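You operate a simulated robot arm through the tools that you are given. There is no shell and no other tool. Be economical: measure what you need, move in short steps, check, and stop when the job is done.

The job below is to be done with a simulated two-armed robot. You get a single attempt, and the scene is never put back.

Task
Open the roll clamp tray, take the small purple roll and put it on the grey mat and shut the tray again. Stack the 35 spare collar from the clear end of the checking bench on top of the 25 spare collar. Press the tally clear button two times. Fetch the blue sample roll and set it on the clear end of the checking bench. Open the table drawer, fetch the core from the top of the pressing bench and set it in the inside of the table drawer, then shut the drawer. Do these in any order.

Only the result counts: the job must be done as asked and must still hold three seconds after the hand-in. Knocking over, shifting, dropping, spilling or breaking anything else fails it.

Robot
Two 6-joint arms with fingered hands on one trunk, on a base that drives. Base frame: it is fixed to the floor where the robot stands at the start and does not move with it; the origin is under the middle of the robot, x ahead of it, y to its left, z up. Units: mm, rad, N and s.
The left shoulder is at the start at [50, 170, 1010], the right one opposite. With the tool pointing down near the work surface each hand reaches from about 500 to 780 mm from the robot's upright axis, wherever it stands, measured 20 degrees to its own side. Places, roughly: blue sample roll [-1000, -1500, 1000]; clear end of the checking bench (48x25 cm) [120, -900, 820]; core (5x5x4 cm) [-2800, -2200, 800]; grey mat (17x17 cm) [-1700, -1540, 820]; inside of the table drawer [700, 200, 700]; roll clamp tray [700, -100, 800]; small purple roll (6x6x2 cm) [900, 100, 800]; spare collar [0, -1000, 750]; table drawer [600, 200, 700]; tally clear button [-700, -1000, 800]. Payload 3.5 kg a hand.
Tool frame (each hand has its own): the origin (TCP) lies between the finger pads and is the grasp point; the fingertips stand 26 mm ahead of it; z points along the fingers, y is the line along which they close. The gripper opens to 132 mm. The gripper's body begins 73 mm behind the TCP. The gripper is a hand of 3 fingers: y runs from the thumb to the fingers, the wrist lies at [0, 0, -234] in the tool frame, and closing takes about 1.5 s.
Orientation is that of the tool frame in the base frame, as a unit quaternion [x, y, z, w]. With the fingers straight down and closing along the base's y, the tool's x points along the base's -x, its y along +y and its z along -z.

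Tools
- The arms move only by the tool arm_command. It takes "left_rows", "right_rows" or both (then of equal length, played together; a hand with none holds still); each is a list of rows, each a list of 6 numbers: the turn, a rotation vector about the tool's x, y, z in rad, then the shift along the tool's x, y, z in mm. In form: [[rx, ry, rz, x, y, z], ...]. A call has 1 to 20 rows; each row is the pose to reach, as a shift and turn from the pose commanded when the call began, along the tool's axes at that moment. "left_gripper" and "right_gripper" are, for a hand that has rows, the opening, from 0 (shut) to 1 (fully open), set as the call begins (left out, the last holds). Each row takes 0.2 s and may step no farther than 50 mm and 0.15 rad from the row before; otherwise, or with a gripper value out of range, the whole call is refused. Where a pose cannot be reached the arm comes as near as it can. A force on the tool above 40 N (or 10 N above the force at the start of the call, whichever is more), or a blocked arm, ends the call early, and 0.2 s more pass. The fingers move at their own pace (about 108 mm/s each) and stop on an object; they squeeze with about 29 N. The grip force told is the motor's: it shows also when the fingers shut on nothing. Time passes only in rows, and 0.2 s behind the last, so rows that repeat a pose let the fingers close. It gives the time, the measured TCP pose, the force on the tool (base axes), the opening and the grip force at its end, in the units of the frame above (readings bear some noise), with the torque about the TCP (base axes, N m) and any sound that the robot's microphone picked up, and new pictures: "pictures" is both (left out), scene, wrist or none (wrist: the cameras of the hands that moved).
- Cameras (640 x 400 px; columns grow to the right, rows downward): "scene" is now at [8.1, -44.4, 1580.6]; the picture's right is [-0.69, -0.72, 0.00], its down [-0.64, 0.61, -0.46] and it looks along [0.33, -0.32, -0.89] (base axes); focal length 251 px, centre (320, 200). "left" rides on the left gripper at [-62, 3, -92] in its tool frame; the picture's right is [-0.05, -1.00, 0.00], its down [0.83, -0.04, -0.56] and it looks along [0.55, -0.03, 0.83] (tool axes); focal length 230 px, centre (320, 200). "right" rides on the right gripper at [62, 3, -92] in its tool frame; the picture's right is [-0.05, 1.00, 0.00], its down [-0.83, -0.04, -0.56] and it looks along [-0.55, -0.03, 0.83] (tool axes); focal length 230 px, centre (320, 200). There is no depth. A picture from a camera that has moved, and an enlarged one, comes with that camera's place and axes in the base frame and with its lens.
- move_column(by): slides the trunk up (or, below 0, down) by that many mm; the arms and the scene camera ride with it, the base frame stays. It gives what a move gives, with no picture.
- steer(legs): drives the robot by 1 to 6 legs, each [ahead, left, turn to the left] in mm, mm and rad, along the robot's own axes; the way and the turn of a leg run together, so that a leg with both is an arc; at most 1500 mm and 3.142 rad a leg. The arms and the cameras ride along, it lands a little off, and it stops where it bumps. It gives what a move gives, and a new picture of the scene camera.
- set_fingers(finger1, finger2, thumb_bend, hand): sets how far each is bent, from 0 (flat) to 1 (curled in); at 0.3 the hand is open as for a grip, at 0.7 the pads meet at the TCP. One left out holds its place. A second passes; each finger stops where it meets its share of the squeeze, and holds until it gets a number again. A gripper value or a shape takes the hand back. It gives what a move gives, with no picture; readings hold the bend of each and the force on the fingers (four entries, about 0 where the hand has none), thumb and palm.
- grasp_type(shape, hand): the hand has 3 fingers and takes this shape, open, in about a second: jaw (thumb against the fingers, like two jaws); tri (thumb and two fingers); tip (a fingertip pinch); poke (one finger out to press); point (the index stretched); flat (the hand flat); cup (the hand cupped); fist (a fist). The gripper value then closes the fingers along that shape, each until it touches; the sizes above hold for jaw. It gives what a move gives, with no picture.
- head_to(pan, tilt): turns the head with the scene camera to pan (to the left, within 1.501 rad either way) and tilt (down, from -0.506 to 1.204), counted from straight ahead of the robot. It gives what a move gives, and a new picture of the scene camera.
- enlarge(camera, box): a new picture of the part [left, top, right, bottom] of that camera's present view, enlarged. It takes no simulated time.
- finish_job(): hands the job in; it is judged then, once.

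Go step by step. Nothing tells you exact positions but the pictures and the camera data: compare them with the known pose of the tool, close in by small moves and look again before you grip or let go. The budget is 196 turns and 260 pictures, counting those below and the enlarged ones. Unless the task says otherwise, let go and move clear before handing in.

The tools are called as a command line: name --argument value ..., lists and objects as JSON in quotes. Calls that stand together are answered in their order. arm_command: Moves the arms, as the interface text tells. Its arguments: {"type":"object","properties":{"left_rows":{"type":"array","items":{"type":"array","items":{"type":"number"}}},"left_gripper":{"type":"number"},"right_rows":{"type":"array","items":{"type":"array","items":{"type":"number"}}},"right_gripper":{"type":"number"},"pictures":{"type":"string","enum":["both","scene","wrist","none"]}},"required":[]} The other tools are called the same way: move_column (by) slides the trunk up or down; grasp_type (shape, hand) gives the hand a shape; set_fingers (finger1, finger2, thumb_bend, hand) moves the fingers one by one; steer (legs) drives the base; head_to (pan, tilt) turns the head that bears the scene camera; enlarge (camera, box) takes an enlarged picture of a part of a camera's view; finish_job () hands the job in.

At the start:

```text
t: 0.0
left_tcp_pos: [624.4, -9.9, 1059.4]
left_orientation: [0.0, 1.0, 0.0, 0.001]
left_force: [0.8, -0.7, 0.3]
left_torque: [-0.03, -0.01, -0.01]
left_finger_gap: 131.9
left_grip_force: 0.1
left_shape: jaw
left_bend: [0.3, 0.3, 0.3]
left_finger forces: [0.1, 0.1, 0.0, 0.0, 0.0, 0.0]
right_tcp_pos: [362.4, -560.6, 1082.9]
right_orientation: [0.0, 1.0, 0.0, 0.0]
right_force: [0.6, 0.1, -0.3]
right_torque: [0.01, 0.02, -0.02]
right_finger_gap: 132.0
right_grip_force: 0.0
right_shape: jaw
right_bend: [0.3, 0.3, 0.3]
right_finger forces: [0.1, 0.0, 0.0, 0.1, 0.0, 0.0]
trunk travel left (down, up): [-625.0, 85.0]
robot x, y, heading: [-1.1, 3.2, 0.006]
head pan, tilt: [-0.761, 1.096]
```

scene: 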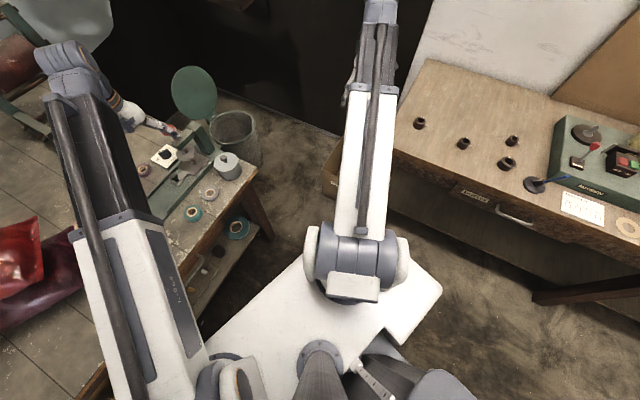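
right: 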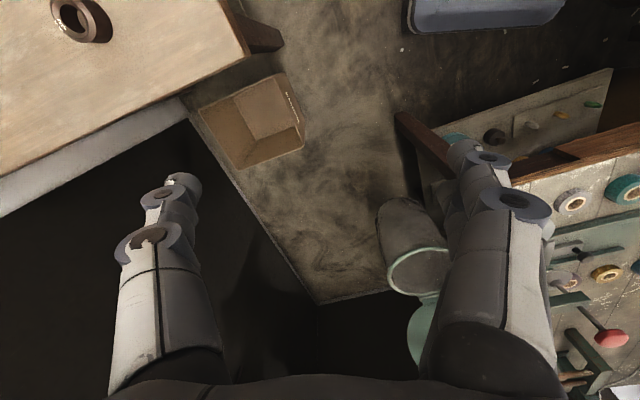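
left: 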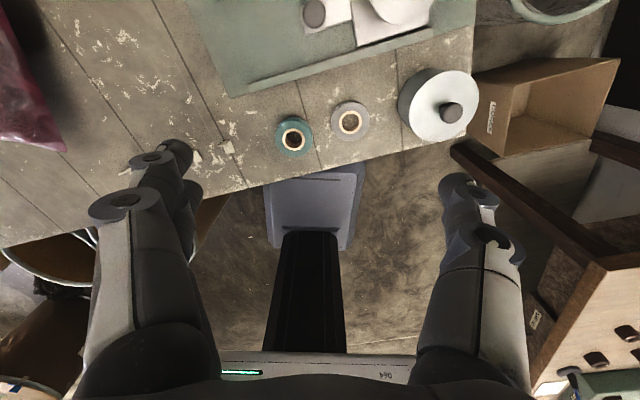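

I see a table ahead and left, and a bench on the right with collars and a console. I'll look around with the head first.

head_to --pan 0.0 --tilt 0.9

head_to --pan -1.5 --tilt 0.7

```text
t: 1.1
left_tcp_pos: [622.9, -9.1, 1059.3]
left_orientation: [0.0, 1.0, 0.0, 0.0]
left_force: [0.5, -0.2, -0.3]
left_torque: [-0.02, 0.01, 0.01]
left_finger_gap: 131.8
left_grip_force: 0.0
left_shape: jaw
left_bend: [0.3, 0.3, 0.3]
left_finger forces: [0.1, 0.0, 0.0, 0.0, 0.0, 0.1]
right_tcp_pos: [362.8, -561.3, 1083.0]
right_orientation: [0.0, 1.0, 0.0, -0.001]
right_force: [0.6, 0.7, 0.4]
right_torque: [0.03, 0.03, 0.05]
right_finger_gap: 132.2
right_grip_force: 0.0
right_shape: jaw
right_bend: [0.3, 0.3, 0.3]
right_finger forces: [0.0, 0.1, 0.0, 0.1, 0.0, 0.0]
trunk travel left (down, up): [-625.0, 85.0]
robot x, y, heading: [-0.9, 0.4, -0.001]
head pan, tilt: [0.0, 0.901]
camera scene: at [37.7, -0.7, 1594.2], right [0.0, -1.0, 0.0], down [-0.78, 0.0, -0.62], along [0.62, 0.0, -0.78], focal length 251 px, centre (320, 200)
```

scene: 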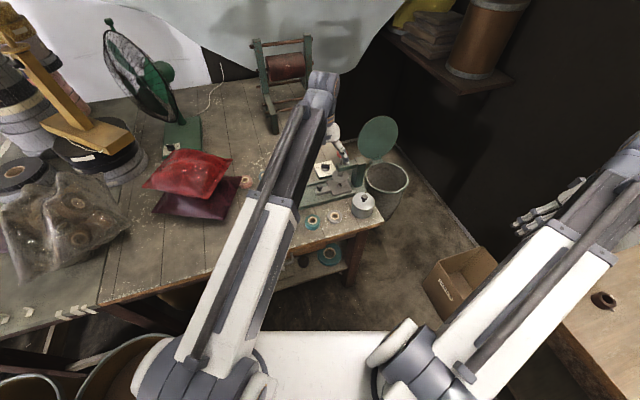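

```text
t: 2.7
left_tcp_pos: [623.3, -9.9, 1058.0]
left_orientation: [0.0, 1.0, 0.0, 0.0]
left_force: [-0.4, -0.8, 0.2]
left_torque: [-0.01, -0.01, -0.01]
left_finger_gap: 131.8
left_grip_force: 0.1
left_shape: jaw
left_bend: [0.3, 0.3, 0.3]
left_finger forces: [0.0, 0.0, 0.0, 0.1, 0.0, 0.0]
right_tcp_pos: [362.1, -559.8, 1082.2]
right_orientation: [0.0, 1.0, 0.0, 0.0]
right_force: [0.0, -0.4, -1.0]
right_torque: [0.01, -0.01, 0.0]
right_finger_gap: 131.6
right_grip_force: 0.1
right_shape: jaw
right_bend: [0.3, 0.3, 0.3]
right_finger forces: [0.1, 0.0, 0.1, 0.0, 0.0, 0.1]
trunk travel left (down, up): [-625.0, 85.0]
robot x, y, heading: [2.4, 1.5, 0.001]
head pan, tilt: [-1.499, 0.7]
camera scene: at [-31.7, -85.4, 1610.3], right [-1.0, -0.07, 0.0], down [-0.05, 0.64, -0.76], along [0.06, -0.76, -0.64], focal length 251 px, centre (320, 200)
```

scene: 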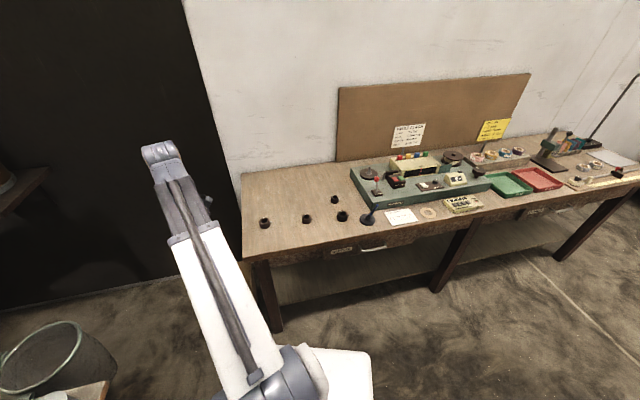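

The checking bench runs along the right side. I'll enlarge to read the labels.

enlarge --camera "scene" --box '[240, 170, 400, 270]'

enlarge --camera "scene" --box '[340, 110, 500, 230]'

enlarge --camera "scene" --box '[460, 110, 640, 222]'

```text
4.00 times, centred on (320, 220) of scene
camera zoom: at [-31.7, -85.4, 1610.3], right [-1.0, -0.07, 0.0], down [-0.05, 0.64, -0.76], along [0.06, -0.76, -0.64], focal length 1003 px, centre (320, 120)
```

zoom: 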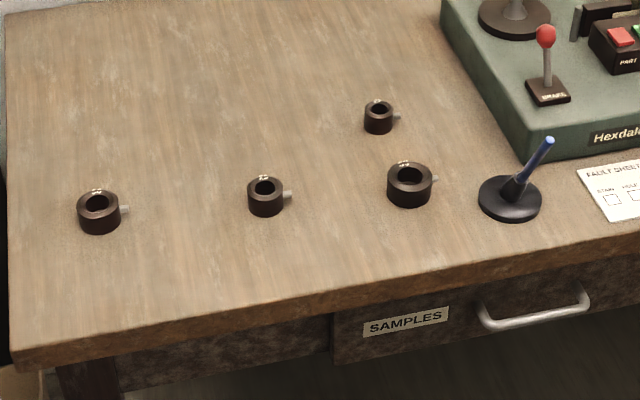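

```text
3.33 times, centred on (420, 170) of scene
camera zoom: at [-31.7, -85.4, 1610.3], right [-1.0, -0.07, 0.0], down [-0.05, 0.64, -0.76], along [0.06, -0.76, -0.64], focal length 836 px, centre (-13, 300)
```

zoom: 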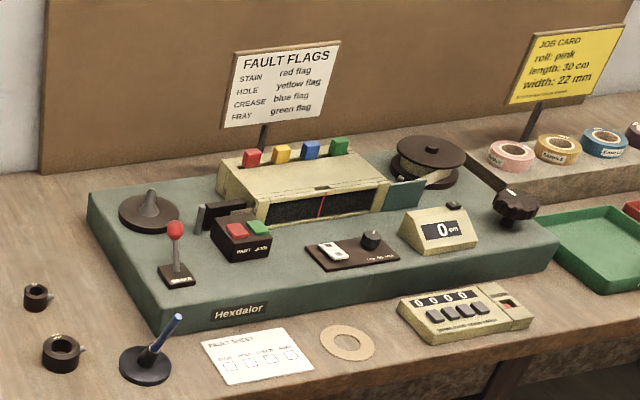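

```text
3.56 times, centred on (550, 166) of scene
camera zoom: at [-31.7, -85.4, 1610.3], right [-1.0, -0.07, 0.0], down [-0.05, 0.64, -0.76], along [0.06, -0.76, -0.64], focal length 892 px, centre (-498, 321)
```

zoom: 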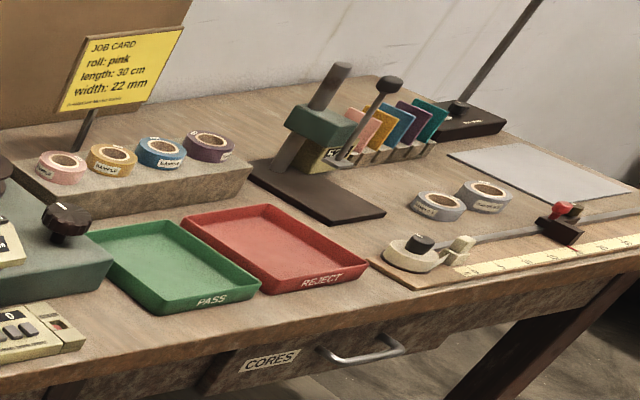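

The bench layout is clear. Now the table ahead: I'll turn the head back and move the left hand aside to its left so the view is clear.

arm_command --left_rows '[[0, 0, 0, 0, 40, 0], [0, 0, 0, 0, 80, 0], [0, 0, 0, 0, 120, 0], [0, 0, 0, 0, 160, 0], [0, 0, 0, 0, 200, 0], [0, 0, 0, 0, 240, 0], [0, 0, 0, 0, 280, 0], [0, 0, 0, 0, 320, 0], [0, 0, 0, 0, 360, 0]]' --pictures "wrist"

head_to --pan -0.1 --tilt 0.9

```text
t: 4.7
left_tcp_pos: [623.0, 349.6, 1060.9]
left_orientation: [0.001, 1.0, -0.001, 0.001]
left_force: [0.3, -0.3, 0.6]
left_torque: [0.01, 0.0, 0.0]
left_finger_gap: 131.7
left_grip_force: 0.1
left_shape: jaw
left_bend: [0.3, 0.3, 0.3]
left_finger forces: [0.0, 0.0, 0.1, 0.1, 0.0, 0.1]
right_tcp_pos: [361.8, -559.9, 1083.3]
right_orientation: [0.0, 1.0, 0.0, 0.001]
right_force: [-0.3, -0.2, 1.3]
right_torque: [0.03, -0.04, -0.02]
right_finger_gap: 131.8
right_grip_force: 0.0
right_shape: jaw
right_bend: [0.3, 0.3, 0.3]
right_finger forces: [0.1, 0.0, 0.0, 0.0, 0.0, 0.0]
trunk travel left (down, up): [-625.0, 85.0]
robot x, y, heading: [-1.7, -1.0, 0.003]
head pan, tilt: [-1.499, 0.7]
camera left: at [685.4, 352.3, 1154.1], right [0.05, -1.0, 0.0], down [-0.83, -0.04, 0.55], along [-0.55, -0.03, -0.83], focal length 230 px, centre (320, 200)
```

left: 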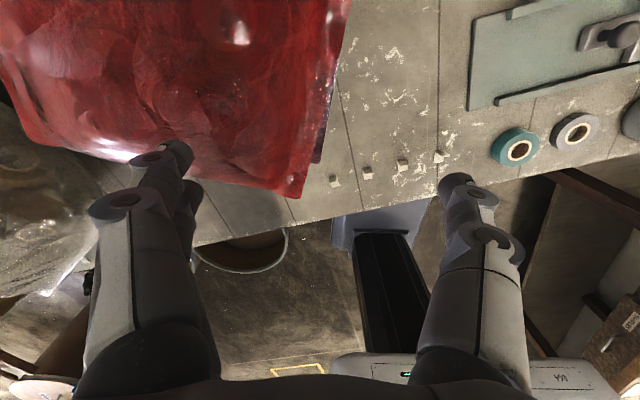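

```text
t: 6.2
left_tcp_pos: [622.2, 348.9, 1060.2]
left_orientation: [-0.001, 1.0, 0.0, 0.001]
left_force: [-0.2, -1.0, -0.2]
left_torque: [0.02, 0.0, -0.01]
left_finger_gap: 131.9
left_grip_force: 0.0
left_shape: jaw
left_bend: [0.3, 0.3, 0.3]
left_finger forces: [0.0, 0.0, 0.1, 0.0, 0.0, 0.1]
right_tcp_pos: [362.0, -560.5, 1082.2]
right_orientation: [0.0, 1.0, 0.0, 0.001]
right_force: [-0.5, -0.4, -0.6]
right_torque: [0.0, 0.0, -0.02]
right_finger_gap: 131.8
right_grip_force: 0.1
right_shape: jaw
right_bend: [0.3, 0.3, 0.3]
right_finger forces: [0.0, 0.0, 0.0, 0.1, 0.0, 0.1]
trunk travel left (down, up): [-625.0, 85.0]
robot x, y, heading: [-1.6, -0.1, 0.004]
head pan, tilt: [-0.099, 0.901]
camera scene: at [37.3, -8.2, 1594.2], right [-0.1, -0.99, 0.0], down [-0.78, 0.08, -0.62], along [0.62, -0.06, -0.78], focal length 251 px, centre (320, 200)
```

scene: 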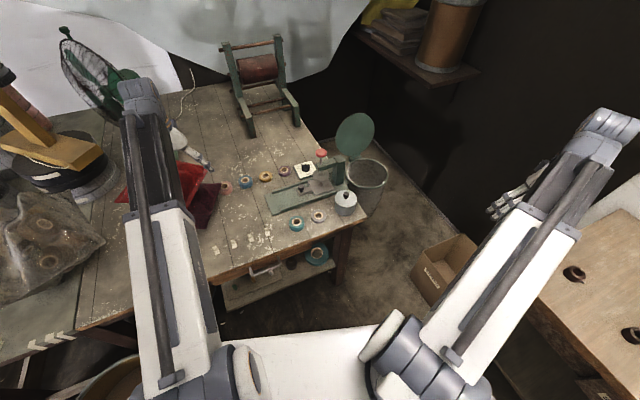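

enlarge --camera "scene" --box '[200, 110, 400, 310]'

enlarge --camera "scene" --box '[210, 140, 370, 240]'

```text
2.00 times, centred on (300, 210) of scene
camera zoom: at [37.3, -8.2, 1594.2], right [-0.1, -0.99, 0.0], down [-0.78, 0.08, -0.62], along [0.62, -0.06, -0.78], focal length 502 px, centre (360, 180)
```

zoom: 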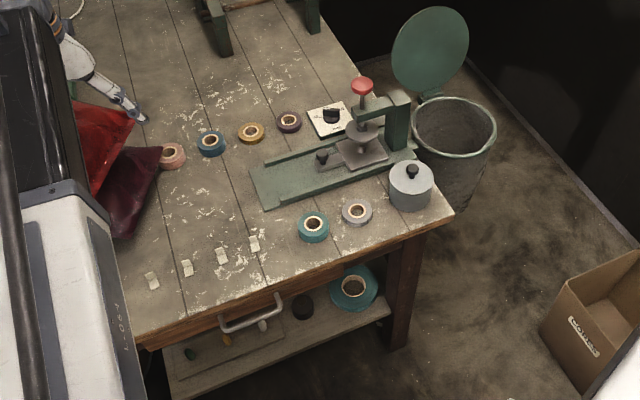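

```text
4.00 times, centred on (290, 190) of scene
camera zoom: at [37.3, -8.2, 1594.2], right [-0.1, -0.99, 0.0], down [-0.78, 0.08, -0.62], along [0.62, -0.06, -0.78], focal length 1003 px, centre (440, 240)
```

zoom: 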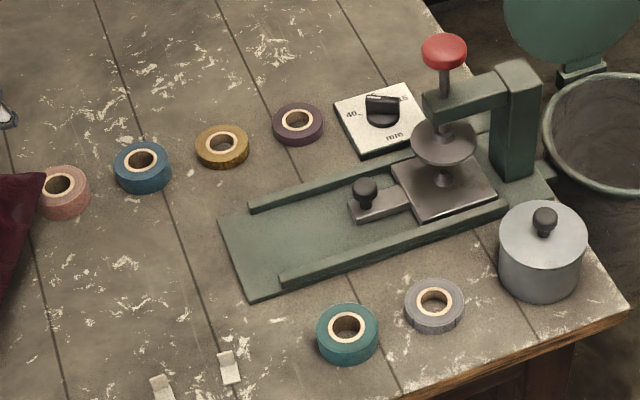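

Table and bench both appear rotated about 0.33 rad from my frame; table front edge at roughly 460 mm ahead in that direction. I'll turn the robot to face the table square on.

steer --legs '[[0, 0, 0.333]]'

head_to --pan -0.1 --tilt 1.1

```text
t: 7.7
left_tcp_pos: [468.5, 537.5, 1060.1]
left_orientation: [-0.171, 0.985, 0.0, 0.001]
left_force: [-0.9, 0.2, 1.0]
left_torque: [0.01, 0.01, 0.02]
left_finger_gap: 132.1
left_grip_force: 0.0
left_shape: jaw
left_bend: [0.3, 0.3, 0.3]
left_finger forces: [0.0, 0.0, 0.1, 0.1, 0.0, 0.0]
right_tcp_pos: [530.7, -405.4, 1082.2]
right_orientation: [-0.171, 0.985, 0.0, 0.0]
right_force: [0.5, 0.2, -1.3]
right_torque: [-0.01, 0.0, -0.03]
right_finger_gap: 132.0
right_grip_force: 0.1
right_shape: jaw
right_bend: [0.3, 0.3, 0.3]
right_finger forces: [0.1, 0.1, 0.0, 0.0, 0.0, 0.0]
trunk travel left (down, up): [-625.0, 85.0]
robot x, y, heading: [1.7, -2.2, 0.345]
head pan, tilt: [-0.099, 0.901]
camera scene: at [37.7, 4.4, 1594.2], right [0.24, -0.97, 0.0], down [-0.76, -0.19, -0.62], along [0.6, 0.15, -0.78], focal length 251 px, centre (320, 200)
```

scene: 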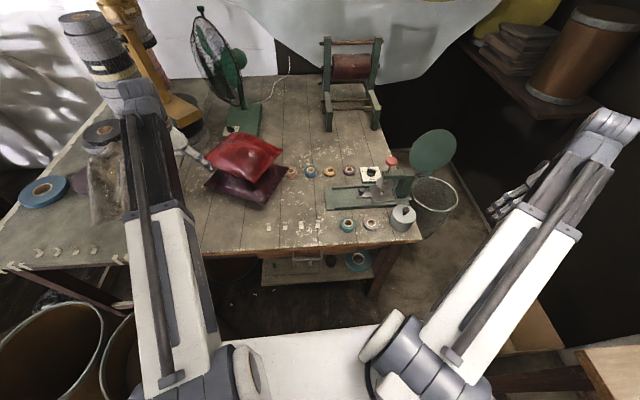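

```text
t: 8.4
left_tcp_pos: [468.6, 538.6, 1060.7]
left_orientation: [-0.171, 0.985, 0.001, 0.001]
left_force: [0.7, 0.1, 0.7]
left_torque: [0.03, -0.01, 0.0]
left_finger_gap: 131.7
left_grip_force: 0.0
left_shape: jaw
left_bend: [0.3, 0.3, 0.3]
left_finger forces: [0.1, 0.0, 0.1, 0.0, 0.1, 0.0]
right_tcp_pos: [530.5, -406.0, 1083.3]
right_orientation: [-0.171, 0.985, 0.001, 0.0]
right_force: [-0.9, -0.1, 1.5]
right_torque: [-0.03, -0.02, 0.01]
right_finger_gap: 132.0
right_grip_force: 0.0
right_shape: jaw
right_bend: [0.3, 0.3, 0.3]
right_finger forces: [0.0, 0.0, 0.0, 0.0, 0.0, 0.0]
trunk travel left (down, up): [-625.0, 85.0]
robot x, y, heading: [-1.2, -1.1, 0.347]
head pan, tilt: [-0.099, 1.1]
camera scene: at [25.8, 1.2, 1580.4], right [0.24, -0.97, 0.0], down [-0.86, -0.22, -0.45], along [0.44, 0.11, -0.89], focal length 251 px, centre (320, 200)
```

scene: 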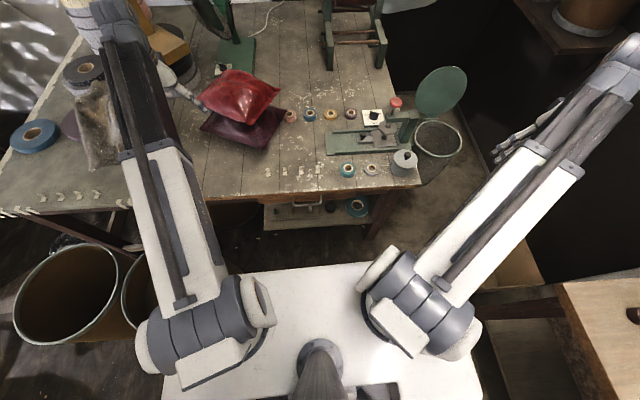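

enlarge --camera "scene" --box '[260, 90, 440, 220]'

arm_command --right_rows '[[0, 0, 0, -20, 0, 0], [0, 0, 0, -40, 10, 0], [0, 0, 0, -60, 20, 0], [0, 0, 0, -80, 30, 0], [0, 0, 0, -100, 40, 0], [0, 0, 0, -120, 60, 0], [0, 0, 0, -140, 80, 0], [0, 0, 0, -160, 100, 0], [0, 0, 0, -180, 120, 0]]' --pictures "wrist"

```text
3.08 times, centred on (350, 155) of scene
camera zoom: at [25.8, 1.2, 1580.4], right [0.24, -0.97, 0.0], down [-0.86, -0.22, -0.45], along [0.44, 0.11, -0.89], focal length 772 px, centre (228, 338)
```

zoom: 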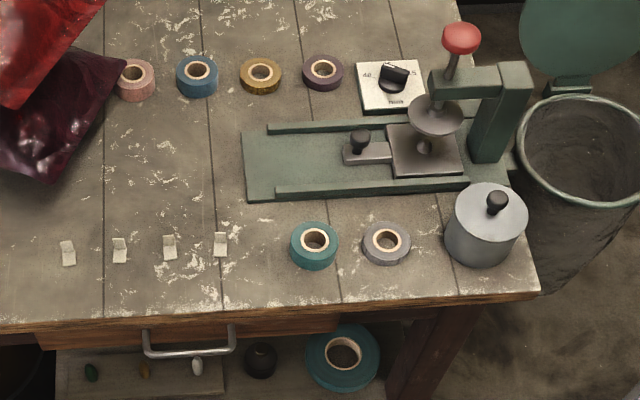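

```text
t: 10.4
left_tcp_pos: [468.8, 537.1, 1060.6]
left_orientation: [-0.171, 0.985, 0.001, 0.0]
left_force: [1.2, 0.4, 0.8]
left_torque: [-0.03, -0.01, 0.02]
left_finger_gap: 131.8
left_grip_force: 0.0
left_shape: jaw
left_bend: [0.3, 0.3, 0.3]
left_finger forces: [0.0, 0.1, 0.0, 0.1, 0.0, 0.0]
right_tcp_pos: [659.6, -231.5, 1084.1]
right_orientation: [-0.171, 0.985, 0.001, 0.0]
right_force: [-1.2, 0.0, 0.3]
right_torque: [0.01, 0.01, 0.0]
right_finger_gap: 132.0
right_grip_force: 0.1
right_shape: jaw
right_bend: [0.3, 0.3, 0.3]
right_finger forces: [0.0, 0.0, 0.0, 0.0, 0.1, 0.0]
trunk travel left (down, up): [-625.0, 85.0]
robot x, y, heading: [-2.3, 0.8, 0.347]
head pan, tilt: [-0.099, 1.1]
camera right: at [601.5, -248.5, 1177.0], right [-0.29, 0.96, 0.0], down [0.8, 0.24, 0.56], along [0.53, 0.16, -0.83], focal length 230 px, centre (320, 200)
```

right: 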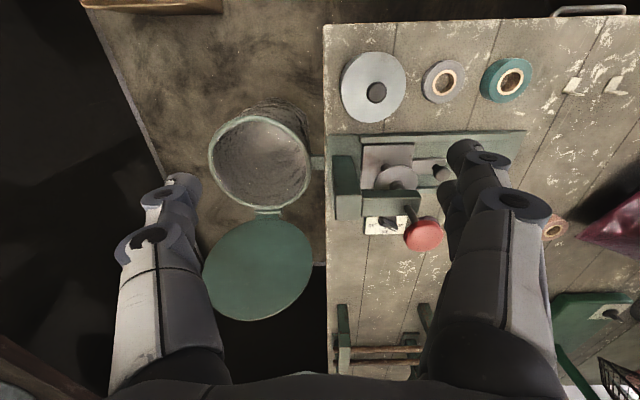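

Triangulating gives the tray knob at about (712, 2, 822) and the purple roll at about (834, 71, 805). I'll drive 100 mm closer to bring both within the right hand's reach.

steer --legs '[[100, 0, 0]]'

```text
t: 11.6
left_tcp_pos: [562.4, 573.1, 1059.9]
left_orientation: [-0.172, 0.985, 0.0, 0.0]
left_force: [-0.2, 0.5, 0.2]
left_torque: [0.03, 0.02, -0.02]
left_finger_gap: 131.8
left_grip_force: 0.1
left_shape: jaw
left_bend: [0.3, 0.3, 0.3]
left_finger forces: [0.1, 0.1, 0.0, 0.0, 0.0, 0.0]
right_tcp_pos: [755.5, -195.4, 1083.0]
right_orientation: [-0.172, 0.985, 0.0, -0.001]
right_force: [0.0, 0.4, 0.3]
right_torque: [0.01, 0.02, 0.0]
right_finger_gap: 131.8
right_grip_force: 0.0
right_shape: jaw
right_bend: [0.3, 0.3, 0.3]
right_finger forces: [0.0, 0.1, 0.0, 0.0, 0.0, 0.0]
trunk travel left (down, up): [-625.0, 85.0]
robot x, y, heading: [95.6, 35.2, 0.341]
head pan, tilt: [-0.099, 1.1]
camera scene: at [121.3, 35.6, 1580.3], right [0.24, -0.97, 0.0], down [-0.86, -0.22, -0.45], along [0.44, 0.11, -0.89], focal length 251 px, centre (320, 200)
```

scene: 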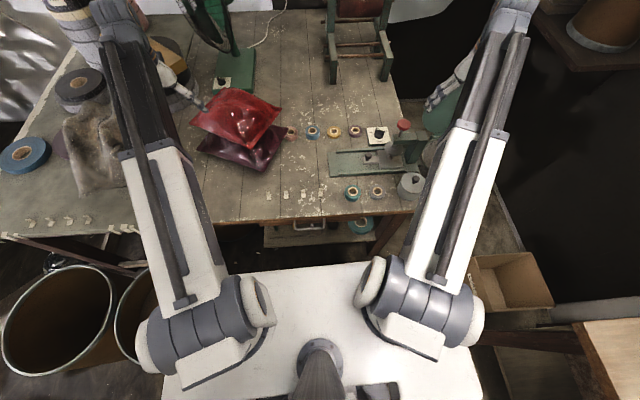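

Next I move the right hand above the tray knob and turn it 90° so the slim side of the gripper faces the press.

arm_command --right_rows '[[0, 0, 0.143, -2, 18, 5], [0, 0, 0.286, -5, 36, 10], [0, 0, 0.429, -7, 55, 20], [0, 0, 0.572, -9, 73, 30], [0, 0, 0.715, -12, 91, 40], [0, 0, 0.858, -14, 109, 55], [0, 0, 1.0, -16, 127, 70], [0, 0, 1.143, -19, 146, 85], [0, 0, 1.286, -21, 164, 95], [0, 0, 1.429, -23, 182, 105], [0, 0, 1.571, -26, 200, 115], [0, 0, 1.571, -26, 200, 115]]' --right_gripper 0.5

```text
t: 14.2
left_tcp_pos: [561.5, 573.7, 1061.7]
left_orientation: [-0.172, 0.985, 0.0, 0.001]
left_force: [0.0, -0.7, -0.4]
left_torque: [-0.03, -0.01, -0.01]
left_finger_gap: 131.8
left_grip_force: 0.1
left_shape: jaw
left_bend: [0.3, 0.3, 0.3]
left_finger forces: [0.0, 0.0, 0.1, 0.0, 0.0, 0.0]
right_tcp_pos: [708.4, 3.3, 968.4]
right_orientation: [0.576, 0.818, 0.0, 0.0]
right_force: [-0.5, 0.1, -0.2]
right_torque: [-0.04, 0.0, -0.02]
right_finger_gap: 66.6
right_grip_force: 0.1
right_shape: jaw
right_bend: [0.73, 0.73, 0.7]
right_finger forces: [0.0, 0.0, 0.1, 0.1, 0.0, 0.0]
trunk travel left (down, up): [-625.0, 85.0]
robot x, y, heading: [94.6, 36.5, 0.344]
head pan, tilt: [-0.099, 1.1]
camera scene: at [119.9, 35.1, 1580.4], right [0.24, -0.97, 0.0], down [-0.86, -0.22, -0.45], along [0.44, 0.11, -0.89], focal length 251 px, centre (320, 200)
camera right: at [691.2, 61.2, 1061.8], right [0.96, 0.29, 0.0], down [0.24, -0.8, 0.56], along [0.16, -0.53, -0.83], focal length 230 px, centre (320, 200)
```

scene: 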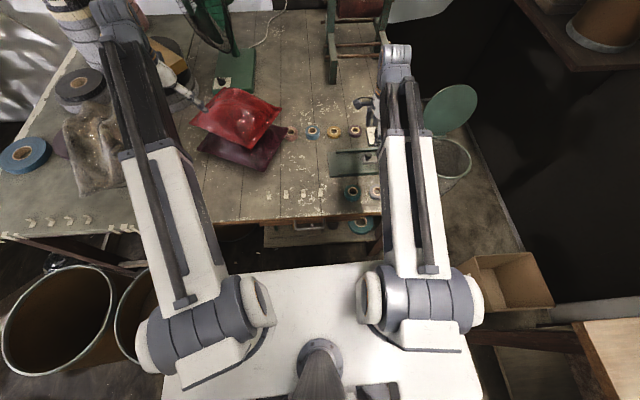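
right: 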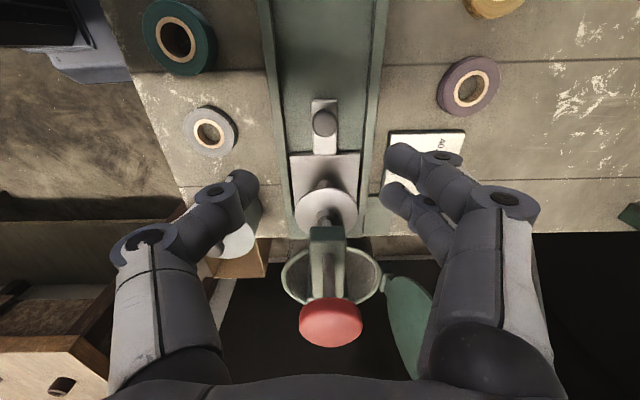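

The knob shows just ahead of the TCP line at about (715, -2, 820). I'll lower the hand over it.

arm_command --right_rows '[[0, 0, 0, -4, 3, 35], [0, 0, 0, -7, 5, 70], [0, 0, 0, -7, 5, 100]]' --right_gripper 0.45 --pictures "wrist"

```text
t: 15.0
left_tcp_pos: [561.7, 572.1, 1059.9]
left_orientation: [-0.172, 0.985, 0.001, 0.001]
left_force: [0.2, 0.1, -1.5]
left_torque: [0.04, -0.01, -0.04]
left_finger_gap: 131.9
left_grip_force: 0.1
left_shape: jaw
left_bend: [0.3, 0.3, 0.3]
left_finger forces: [0.1, 0.0, 0.1, 0.0, 0.0, 0.0]
right_tcp_pos: [717.0, -2.7, 868.6]
right_orientation: [0.575, 0.818, 0.0, 0.0]
right_force: [-0.4, -0.6, -0.6]
right_torque: [0.0, 0.02, 0.0]
right_finger_gap: 59.8
right_grip_force: 0.2
right_shape: jaw
right_bend: [0.73, 0.73, 0.7]
right_finger forces: [0.0, 0.0, 0.0, 0.0, 0.0, 0.1]
trunk travel left (down, up): [-625.0, 85.0]
robot x, y, heading: [95.3, 31.5, 0.344]
head pan, tilt: [-0.099, 1.1]
camera right: at [698.9, 55.5, 962.1], right [0.96, 0.29, 0.0], down [0.24, -0.8, 0.56], along [0.16, -0.53, -0.83], focal length 230 px, centre (320, 200)
```

right: 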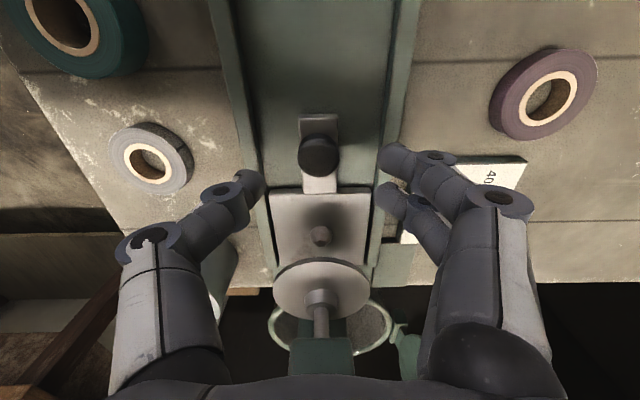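

arm_command --right_rows '[[0, 0, 0, 2, -2, 20], [0, 0, 0, 2, -2, 40]]' --pictures "wrist"

```text
t: 15.6
left_tcp_pos: [561.7, 572.9, 1061.1]
left_orientation: [-0.172, 0.985, 0.0, 0.0]
left_force: [-0.6, 0.0, 0.0]
left_torque: [0.0, 0.04, 0.0]
left_finger_gap: 131.8
left_grip_force: 0.0
left_shape: jaw
left_bend: [0.3, 0.3, 0.3]
left_finger forces: [0.0, 0.1, 0.0, 0.1, 0.1, 0.1]
right_tcp_pos: [713.3, -1.7, 827.3]
right_orientation: [0.574, 0.819, 0.0, 0.0]
right_force: [0.9, 0.0, 0.1]
right_torque: [0.0, -0.02, 0.03]
right_finger_gap: 60.1
right_grip_force: 0.0
right_shape: jaw
right_bend: [0.73, 0.73, 0.7]
right_finger forces: [0.0, 0.0, 0.0, 0.0, 0.0, 0.0]
trunk travel left (down, up): [-625.0, 85.0]
robot x, y, heading: [93.1, 34.4, 0.346]
head pan, tilt: [-0.099, 1.1]
camera right: at [696.8, 55.9, 920.5], right [0.96, 0.29, 0.0], down [0.24, -0.8, 0.56], along [0.16, -0.53, -0.83], focal length 230 px, centre (320, 200)
```

right: 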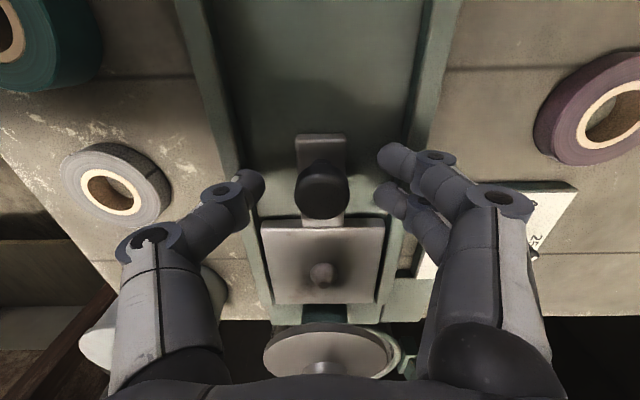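

arm_command --right_rows '[[0, 0, 0, 2, 0, 8], [0, 0, 0, 2, 0, 8], [0, 0, 0, 2, 0, 8], [0, 0, 0, 2, 0, 8]]' --right_gripper 0.0 --pictures "wrist"

```text
t: 16.6
left_tcp_pos: [561.1, 572.0, 1061.5]
left_orientation: [-0.173, 0.985, 0.0, 0.0]
left_force: [0.4, 0.0, -0.5]
left_torque: [-0.01, -0.02, -0.01]
left_finger_gap: 131.9
left_grip_force: 0.1
left_shape: jaw
left_bend: [0.3, 0.3, 0.3]
left_finger forces: [0.0, 0.0, 0.0, 0.1, 0.1, 0.1]
right_tcp_pos: [713.1, -1.2, 820.8]
right_orientation: [0.575, 0.818, 0.001, 0.001]
right_force: [1.5, -0.9, 13.7]
right_torque: [-0.03, -0.02, -0.03]
right_finger_gap: 24.0
right_grip_force: 28.5
right_shape: jaw
right_bend: [0.73, 0.73, 0.7]
right_finger forces: [13.8, 13.9, 0.1, 0.0, 26.9, 0.0]
trunk travel left (down, up): [-625.0, 85.0]
robot x, y, heading: [96.3, 34.3, 0.347]
head pan, tilt: [-0.099, 1.1]
camera right: at [696.5, 58.3, 913.9], right [0.96, 0.29, 0.0], down [0.24, -0.8, 0.56], along [0.16, -0.53, -0.83], focal length 230 px, centre (320, 200)
```

right: 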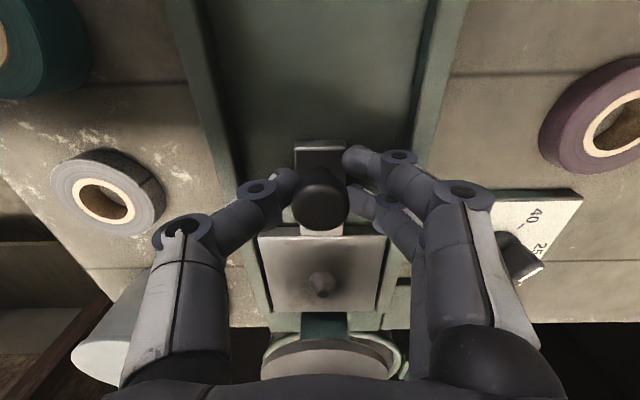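

The knob is gripped. Now I slide the tray out to the left.

arm_command --right_rows '[[0, 0, 0, 10, 0, -2], [0, 0, 0, 20, 0, -2], [0, 0, 0, 30, 0, -2], [0, 0, 0, 40, 0, -2], [0, 0, 0, 50, 0, -2], [0, 0, 0, 60, 0, -2], [0, 0, 0, 70, 0, -2], [0, 0, 0, 80, 0, -2], [0, 0, 0, 90, 0, -2], [0, 0, 0, 100, 0, -2], [0, 0, 0, 110, 0, -2], [0, 0, 0, 120, 0, -2]]' --pictures "wrist"

```text
t: 19.2
left_tcp_pos: [561.0, 572.8, 1060.7]
left_orientation: [-0.172, 0.985, 0.0, 0.001]
left_force: [0.3, -0.1, -0.6]
left_torque: [-0.03, 0.01, 0.0]
left_finger_gap: 132.2
left_grip_force: 0.1
left_shape: jaw
left_bend: [0.3, 0.3, 0.3]
left_finger forces: [0.0, 0.1, 0.0, 0.1, 0.1, 0.0]
right_tcp_pos: [674.7, 113.0, 824.0]
right_orientation: [0.575, 0.818, 0.001, 0.001]
right_force: [17.2, 4.3, 24.3]
right_torque: [0.31, -0.89, -0.2]
right_finger_gap: 21.0
right_grip_force: 28.8
right_shape: jaw
right_bend: [0.75, 0.74, 0.71]
right_finger forces: [29.6, 28.6, 0.0, 0.0, 18.8, 0.0]
trunk travel left (down, up): [-625.0, 85.0]
robot x, y, heading: [91.2, 28.6, 0.347]
head pan, tilt: [-0.099, 1.1]
camera right: at [657.7, 170.9, 917.4], right [0.96, 0.29, 0.0], down [0.24, -0.8, 0.56], along [0.16, -0.53, -0.83], focal length 230 px, centre (320, 200)
```

right: 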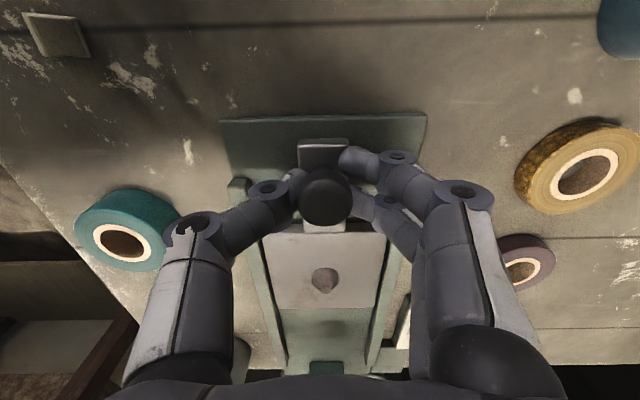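

arm_command --right_rows '[[0, 0, 0, 5, -2, -1], [0, 0, 0, 10, -3, -1], [0, 0, 0, 15, -3, -1], [0, 0, 0, 20, -3, -1]]' --pictures "wrist"

```text
t: 20.1
left_tcp_pos: [562.0, 572.8, 1060.9]
left_orientation: [-0.172, 0.985, 0.001, 0.001]
left_force: [-0.3, 0.0, 0.4]
left_torque: [0.01, -0.02, -0.01]
left_finger_gap: 131.9
left_grip_force: 0.0
left_shape: jaw
left_bend: [0.3, 0.3, 0.3]
left_finger forces: [0.0, 0.1, 0.0, 0.0, 0.0, 0.1]
right_tcp_pos: [670.6, 121.9, 824.2]
right_orientation: [0.577, 0.816, 0.002, 0.005]
right_force: [8.4, -2.6, 7.9]
right_torque: [0.04, -0.39, -0.14]
right_finger_gap: 20.2
right_grip_force: 28.9
right_shape: jaw
right_bend: [0.74, 0.74, 0.71]
right_finger forces: [18.6, 15.8, 0.0, 0.1, 18.2, 0.0]
trunk travel left (down, up): [-625.0, 85.0]
robot x, y, heading: [91.9, 31.3, 0.346]
head pan, tilt: [-0.099, 1.1]
stopped in row 4 (right hand): the force on the tool passed its limit at 42 N (the readings are from after the stop); the commanded pose is now the measured one
camera right: at [652.9, 181.1, 917.7], right [0.96, 0.28, 0.01], down [0.23, -0.8, 0.56], along [0.17, -0.54, -0.83], focal length 230 px, centre (320, 200)
```

right: 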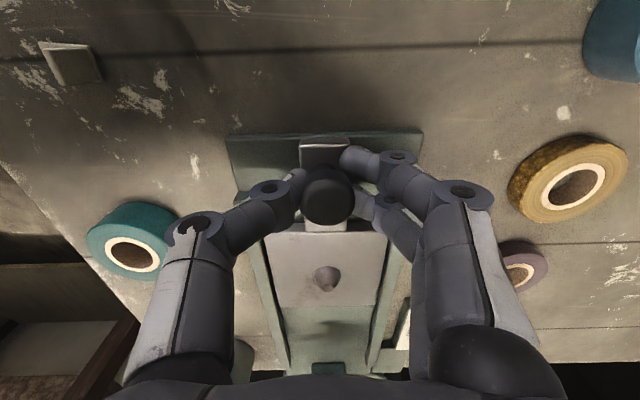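

The tray hit its end stop: open. I release the knob and rise clear.

arm_command --right_rows '[[0, 0, 0, 0, 0, 0], [0, 0, 0, 0, 0, 0], [0, 0, 0, 0, 0, -10], [0, 0, 0, 0, 0, -50], [0, 0, 0, 0, 0, -90], [0, 0, 0, 0, 0, -130], [0, 0, 0, 0, 40, -140], [0, 0, 0, 0, 80, -140], [0, 0, 0, -50, 120, -140], [0, 0, 0, -90, 150, -140], [0, 0, 0, -105, 170, -140]]' --right_gripper 0.65

```text
refused: row 9 steps farther than a row can; nothing moved
```

arm_command --right_rows '[[0, 0, 0, 0, 0, 0], [0, 0, 0, 0, 0, 0], [0, 0, 0, 0, 0, -10], [0, 0, 0, 0, 0, -50], [0, 0, 0, 0, 0, -90], [0, 0, 0, 0, 0, -130], [0, 0, 0, 0, 40, -140], [0, 0, 0, -20, 80, -140], [0, 0, 0, -50, 115, -140], [0, 0, 0, -80, 145, -140], [0, 0, 0, -100, 170, -140]]' --right_gripper 0.65

```text
t: 22.5
left_tcp_pos: [562.4, 572.7, 1061.0]
left_orientation: [-0.172, 0.985, 0.0, 0.001]
left_force: [-0.4, 0.2, 0.1]
left_torque: [-0.02, 0.0, -0.01]
left_finger_gap: 132.2
left_grip_force: 0.0
left_shape: jaw
left_bend: [0.3, 0.3, 0.3]
left_finger forces: [0.0, 0.0, 0.1, 0.1, 0.0, 0.1]
right_tcp_pos: [865.1, 85.2, 967.2]
right_orientation: [0.577, 0.817, 0.0, 0.003]
right_force: [0.0, 0.0, 0.1]
right_torque: [0.03, -0.01, -0.01]
right_finger_gap: 85.6
right_grip_force: 0.0
right_shape: jaw
right_bend: [0.7, 0.7, 0.68]
right_finger forces: [0.1, 0.1, 0.0, 0.0, 0.0, 0.0]
trunk travel left (down, up): [-625.0, 85.0]
robot x, y, heading: [93.8, 33.5, 0.345]
head pan, tilt: [-0.099, 1.1]
camera scene: at [120.3, 34.8, 1580.4], right [0.24, -0.97, 0.0], down [-0.86, -0.22, -0.45], along [0.44, 0.11, -0.89], focal length 251 px, centre (320, 200)
camera right: at [846.9, 144.2, 1058.9], right [0.96, 0.29, 0.01], down [0.23, -0.8, 0.56], along [0.16, -0.54, -0.83], focal length 230 px, centre (320, 200)
```

scene: 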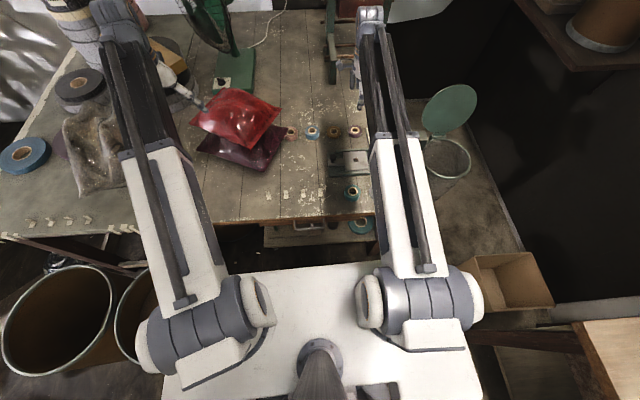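
right: 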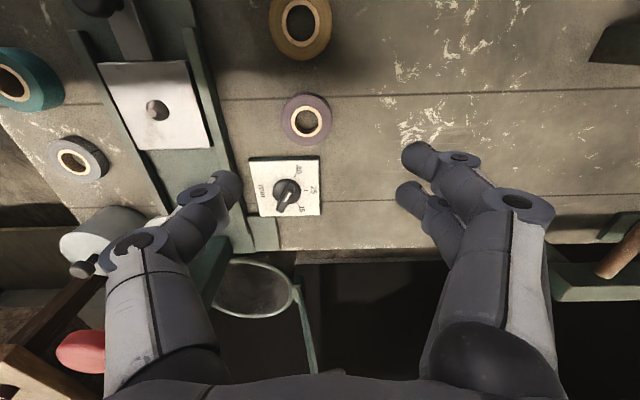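

arm_command --right_rows '[[0, 0, 0, -2, -10, 30], [0, 0, 0, -3, -18, 65], [0, 0, 0, -3, -18, 95]]' --right_gripper 0.75 --pictures "wrist"

```text
t: 23.3
left_tcp_pos: [562.5, 572.5, 1060.9]
left_orientation: [-0.172, 0.985, 0.0, 0.001]
left_force: [0.3, 0.6, -0.5]
left_torque: [0.02, -0.02, -0.02]
left_finger_gap: 131.8
left_grip_force: 0.1
left_shape: jaw
left_bend: [0.3, 0.3, 0.3]
left_finger forces: [0.0, 0.0, 0.0, 0.0, 0.0, 0.1]
right_tcp_pos: [847.2, 75.4, 870.8]
right_orientation: [0.577, 0.817, 0.0, 0.004]
right_force: [0.7, 0.5, 0.3]
right_torque: [0.02, -0.01, 0.03]
right_finger_gap: 99.1
right_grip_force: 0.1
right_shape: jaw
right_bend: [0.64, 0.64, 0.6]
right_finger forces: [0.1, 0.0, 0.0, 0.0, 0.0, 0.1]
trunk travel left (down, up): [-625.0, 85.0]
robot x, y, heading: [91.8, 31.2, 0.344]
head pan, tilt: [-0.099, 1.1]
camera right: at [829.6, 134.4, 963.6], right [0.96, 0.29, 0.01], down [0.23, -0.8, 0.56], along [0.16, -0.54, -0.83], focal length 230 px, centre (320, 200)
```

right: 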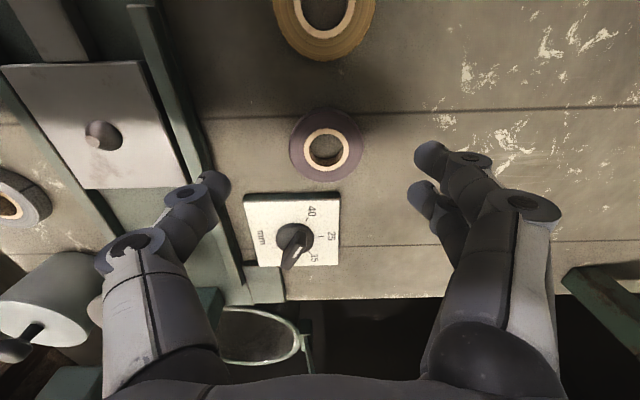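

arm_command --right_rows '[[0, 0, 0, 0, 5, 25], [0, 0, 0, 0, 5, 45], [0, 0, 0, 0, 5, 53]]' --right_gripper 0.68 --pictures "wrist"

```text
t: 24.1
left_tcp_pos: [562.3, 572.3, 1059.5]
left_orientation: [-0.173, 0.985, 0.001, 0.0]
left_force: [0.3, 1.1, 0.5]
left_torque: [0.0, 0.0, -0.01]
left_finger_gap: 132.0
left_grip_force: 0.1
left_shape: jaw
left_bend: [0.3, 0.3, 0.3]
left_finger forces: [0.0, 0.1, 0.1, 0.0, 0.0, 0.0]
right_tcp_pos: [851.1, 78.4, 817.3]
right_orientation: [0.578, 0.816, 0.001, 0.005]
right_force: [0.8, -0.4, -0.6]
right_torque: [0.01, 0.0, 0.02]
right_finger_gap: 90.2
right_grip_force: 0.1
right_shape: jaw
right_bend: [0.68, 0.68, 0.65]
right_finger forces: [0.1, 0.1, 0.0, 0.0, 0.1, 0.0]
trunk travel left (down, up): [-625.0, 85.0]
robot x, y, heading: [94.1, 32.5, 0.347]
head pan, tilt: [-0.099, 1.1]
camera right: at [833.7, 138.0, 910.4], right [0.96, 0.29, 0.01], down [0.23, -0.8, 0.56], along [0.17, -0.54, -0.83], focal length 230 px, centre (320, 200)
```

right: 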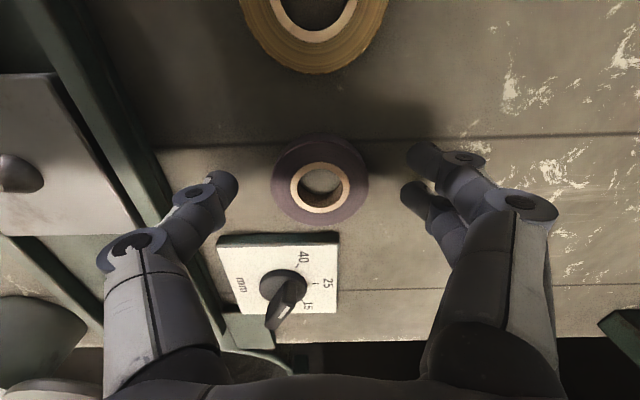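

arm_command --right_rows '[[0, 0, 0, 0, 0, 4], [0, 0, 0, 0, 0, 8]]' --pictures "none"

arm_command --right_rows '[[0, 0, 0, 0, 0, 0], [0, 0, 0, 0, 0, 0], [0, 0, 0, 0, 0, 0], [0, 0, 0, 0, 0, 0]]' --right_gripper 0.0 --pictures "wrist"

```text
t: 24.7
left_tcp_pos: [561.9, 571.9, 1060.6]
left_orientation: [-0.171, 0.985, 0.0, 0.001]
left_force: [-0.5, -0.9, 0.3]
left_torque: [0.01, 0.02, 0.0]
left_finger_gap: 132.1
left_grip_force: 0.0
left_shape: jaw
left_bend: [0.3, 0.3, 0.3]
left_finger forces: [0.0, 0.1, 0.0, 0.0, 0.0, 0.1]
right_tcp_pos: [850.7, 78.5, 809.1]
right_orientation: [0.577, 0.817, 0.001, 0.004]
right_force: [-0.7, 0.6, 0.5]
right_torque: [-0.01, -0.01, 0.0]
right_finger_gap: 90.4
right_grip_force: 0.0
right_shape: jaw
right_bend: [0.68, 0.68, 0.65]
right_finger forces: [0.1, 0.0, 0.0, 0.0, 0.0, 0.1]
trunk travel left (down, up): [-625.0, 85.0]
robot x, y, heading: [94.6, 32.6, 0.346]
head pan, tilt: [-0.099, 1.1]
```

```text
t: 25.7
left_tcp_pos: [561.6, 571.7, 1062.4]
left_orientation: [-0.172, 0.985, -0.001, 0.0]
left_force: [-0.4, 0.5, 0.8]
left_torque: [0.01, 0.01, 0.01]
left_finger_gap: 132.0
left_grip_force: 0.2
left_shape: jaw
left_bend: [0.3, 0.3, 0.3]
left_finger forces: [0.1, 0.0, 0.0, 0.0, 0.0, 0.0]
right_tcp_pos: [852.3, 77.7, 809.9]
right_orientation: [0.577, 0.817, 0.001, 0.003]
right_force: [-0.4, 0.3, -0.6]
right_torque: [-0.01, -0.01, -0.01]
right_finger_gap: 47.2
right_grip_force: 28.9
right_shape: jaw
right_bend: [0.74, 0.73, 0.7]
right_finger forces: [12.3, 13.6, 0.1, 0.0, 26.0, 0.0]
trunk travel left (down, up): [-625.0, 85.0]
robot x, y, heading: [94.0, 32.1, 0.352]
head pan, tilt: [-0.099, 1.1]
camera right: at [833.9, 137.6, 903.0], right [0.96, 0.29, 0.01], down [0.23, -0.8, 0.56], along [0.16, -0.54, -0.83], focal length 230 px, centre (320, 200)
```

right: 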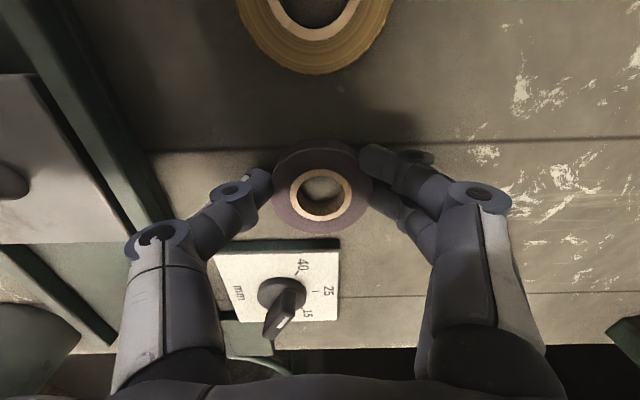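

The purple roll is gripped (47 mm). I lift it, draw it in, and back away from the table.

arm_command --right_rows '[[0, 0, 0, 0, 0, -20], [0, 0, 0, 0, 0, -60], [0, 0, 0, 0, 0, -105], [0, 0, 0, 0, 0, -150], [0, 0, 0, 0, 0, -195], [0, 0, 0, 0, 0, -240], [0, 0, 0, 0, -30, -260], [0, 0, 0, 0, -70, -270], [0, 0, 0, -10, -110, -270], [0, 0, 0, -30, -150, -270], [0, 0, 0, -50, -180, -270]]' --pictures "wrist"

steer --legs '[[-350, 0, 0], [0, 0, -1.57]]'

```text
t: 28.1
left_tcp_pos: [561.7, 571.6, 1060.6]
left_orientation: [-0.172, 0.985, 0.0, 0.001]
left_force: [0.1, 0.2, 0.3]
left_torque: [0.02, -0.01, 0.02]
left_finger_gap: 131.9
left_grip_force: 0.0
left_shape: jaw
left_bend: [0.3, 0.3, 0.3]
left_finger forces: [0.1, 0.1, 0.0, 0.0, 0.0, 0.0]
right_tcp_pos: [696.1, -29.2, 1081.9]
right_orientation: [0.576, 0.817, 0.001, 0.004]
right_force: [0.1, -0.8, 0.1]
right_torque: [-0.01, 0.01, -0.02]
right_finger_gap: 47.1
right_grip_force: 29.2
right_shape: jaw
right_bend: [0.74, 0.73, 0.7]
right_finger forces: [12.5, 13.7, 0.1, 0.0, 26.1, 0.0]
trunk travel left (down, up): [-625.0, 85.0]
robot x, y, heading: [95.9, 30.2, 0.343]
head pan, tilt: [-0.099, 1.1]
camera right: at [678.2, 30.4, 1174.7], right [0.96, 0.29, 0.01], down [0.23, -0.8, 0.56], along [0.17, -0.53, -0.83], focal length 230 px, centre (320, 200)
```

right: 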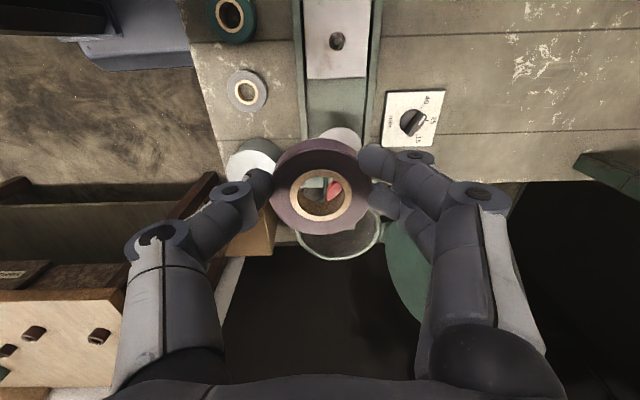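

```text
t: 34.2
left_tcp_pos: [306.2, -551.5, 1059.8]
left_orientation: [0.572, 0.82, 0.0, 0.0]
left_force: [-0.4, 0.2, -0.3]
left_torque: [0.01, 0.01, 0.01]
left_finger_gap: 131.9
left_grip_force: 0.0
left_shape: jaw
left_bend: [0.3, 0.3, 0.3]
left_finger forces: [0.0, 0.1, 0.0, 0.0, 0.0, 0.0]
right_tcp_pos: [-294.6, -689.7, 1081.9]
right_orientation: [0.985, 0.174, -0.002, 0.003]
right_force: [0.5, -0.2, -0.5]
right_torque: [0.0, -0.01, 0.02]
right_finger_gap: 46.5
right_grip_force: 28.6
right_shape: jaw
right_bend: [0.74, 0.73, 0.7]
right_finger forces: [12.6, 13.4, 0.1, 0.0, 25.7, 0.1]
trunk travel left (down, up): [-625.0, 85.0]
robot x, y, heading: [-239.3, -85.7, -1.225]
head pan, tilt: [-0.099, 1.1]
camera scene: at [-232.8, -111.3, 1580.4], right [-0.97, -0.25, 0.0], down [-0.22, 0.86, -0.45], along [0.11, -0.44, -0.89], focal length 251 px, centre (320, 200)
```

scene: 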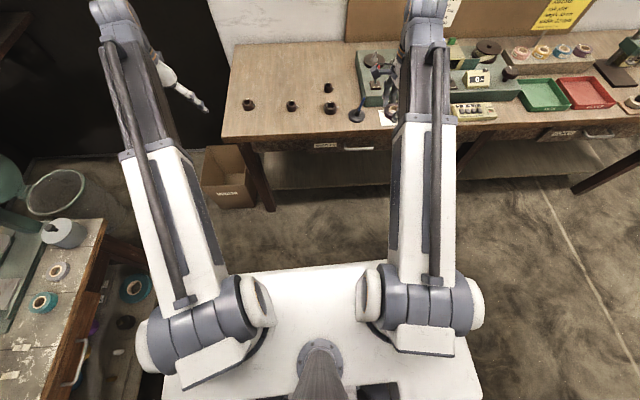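

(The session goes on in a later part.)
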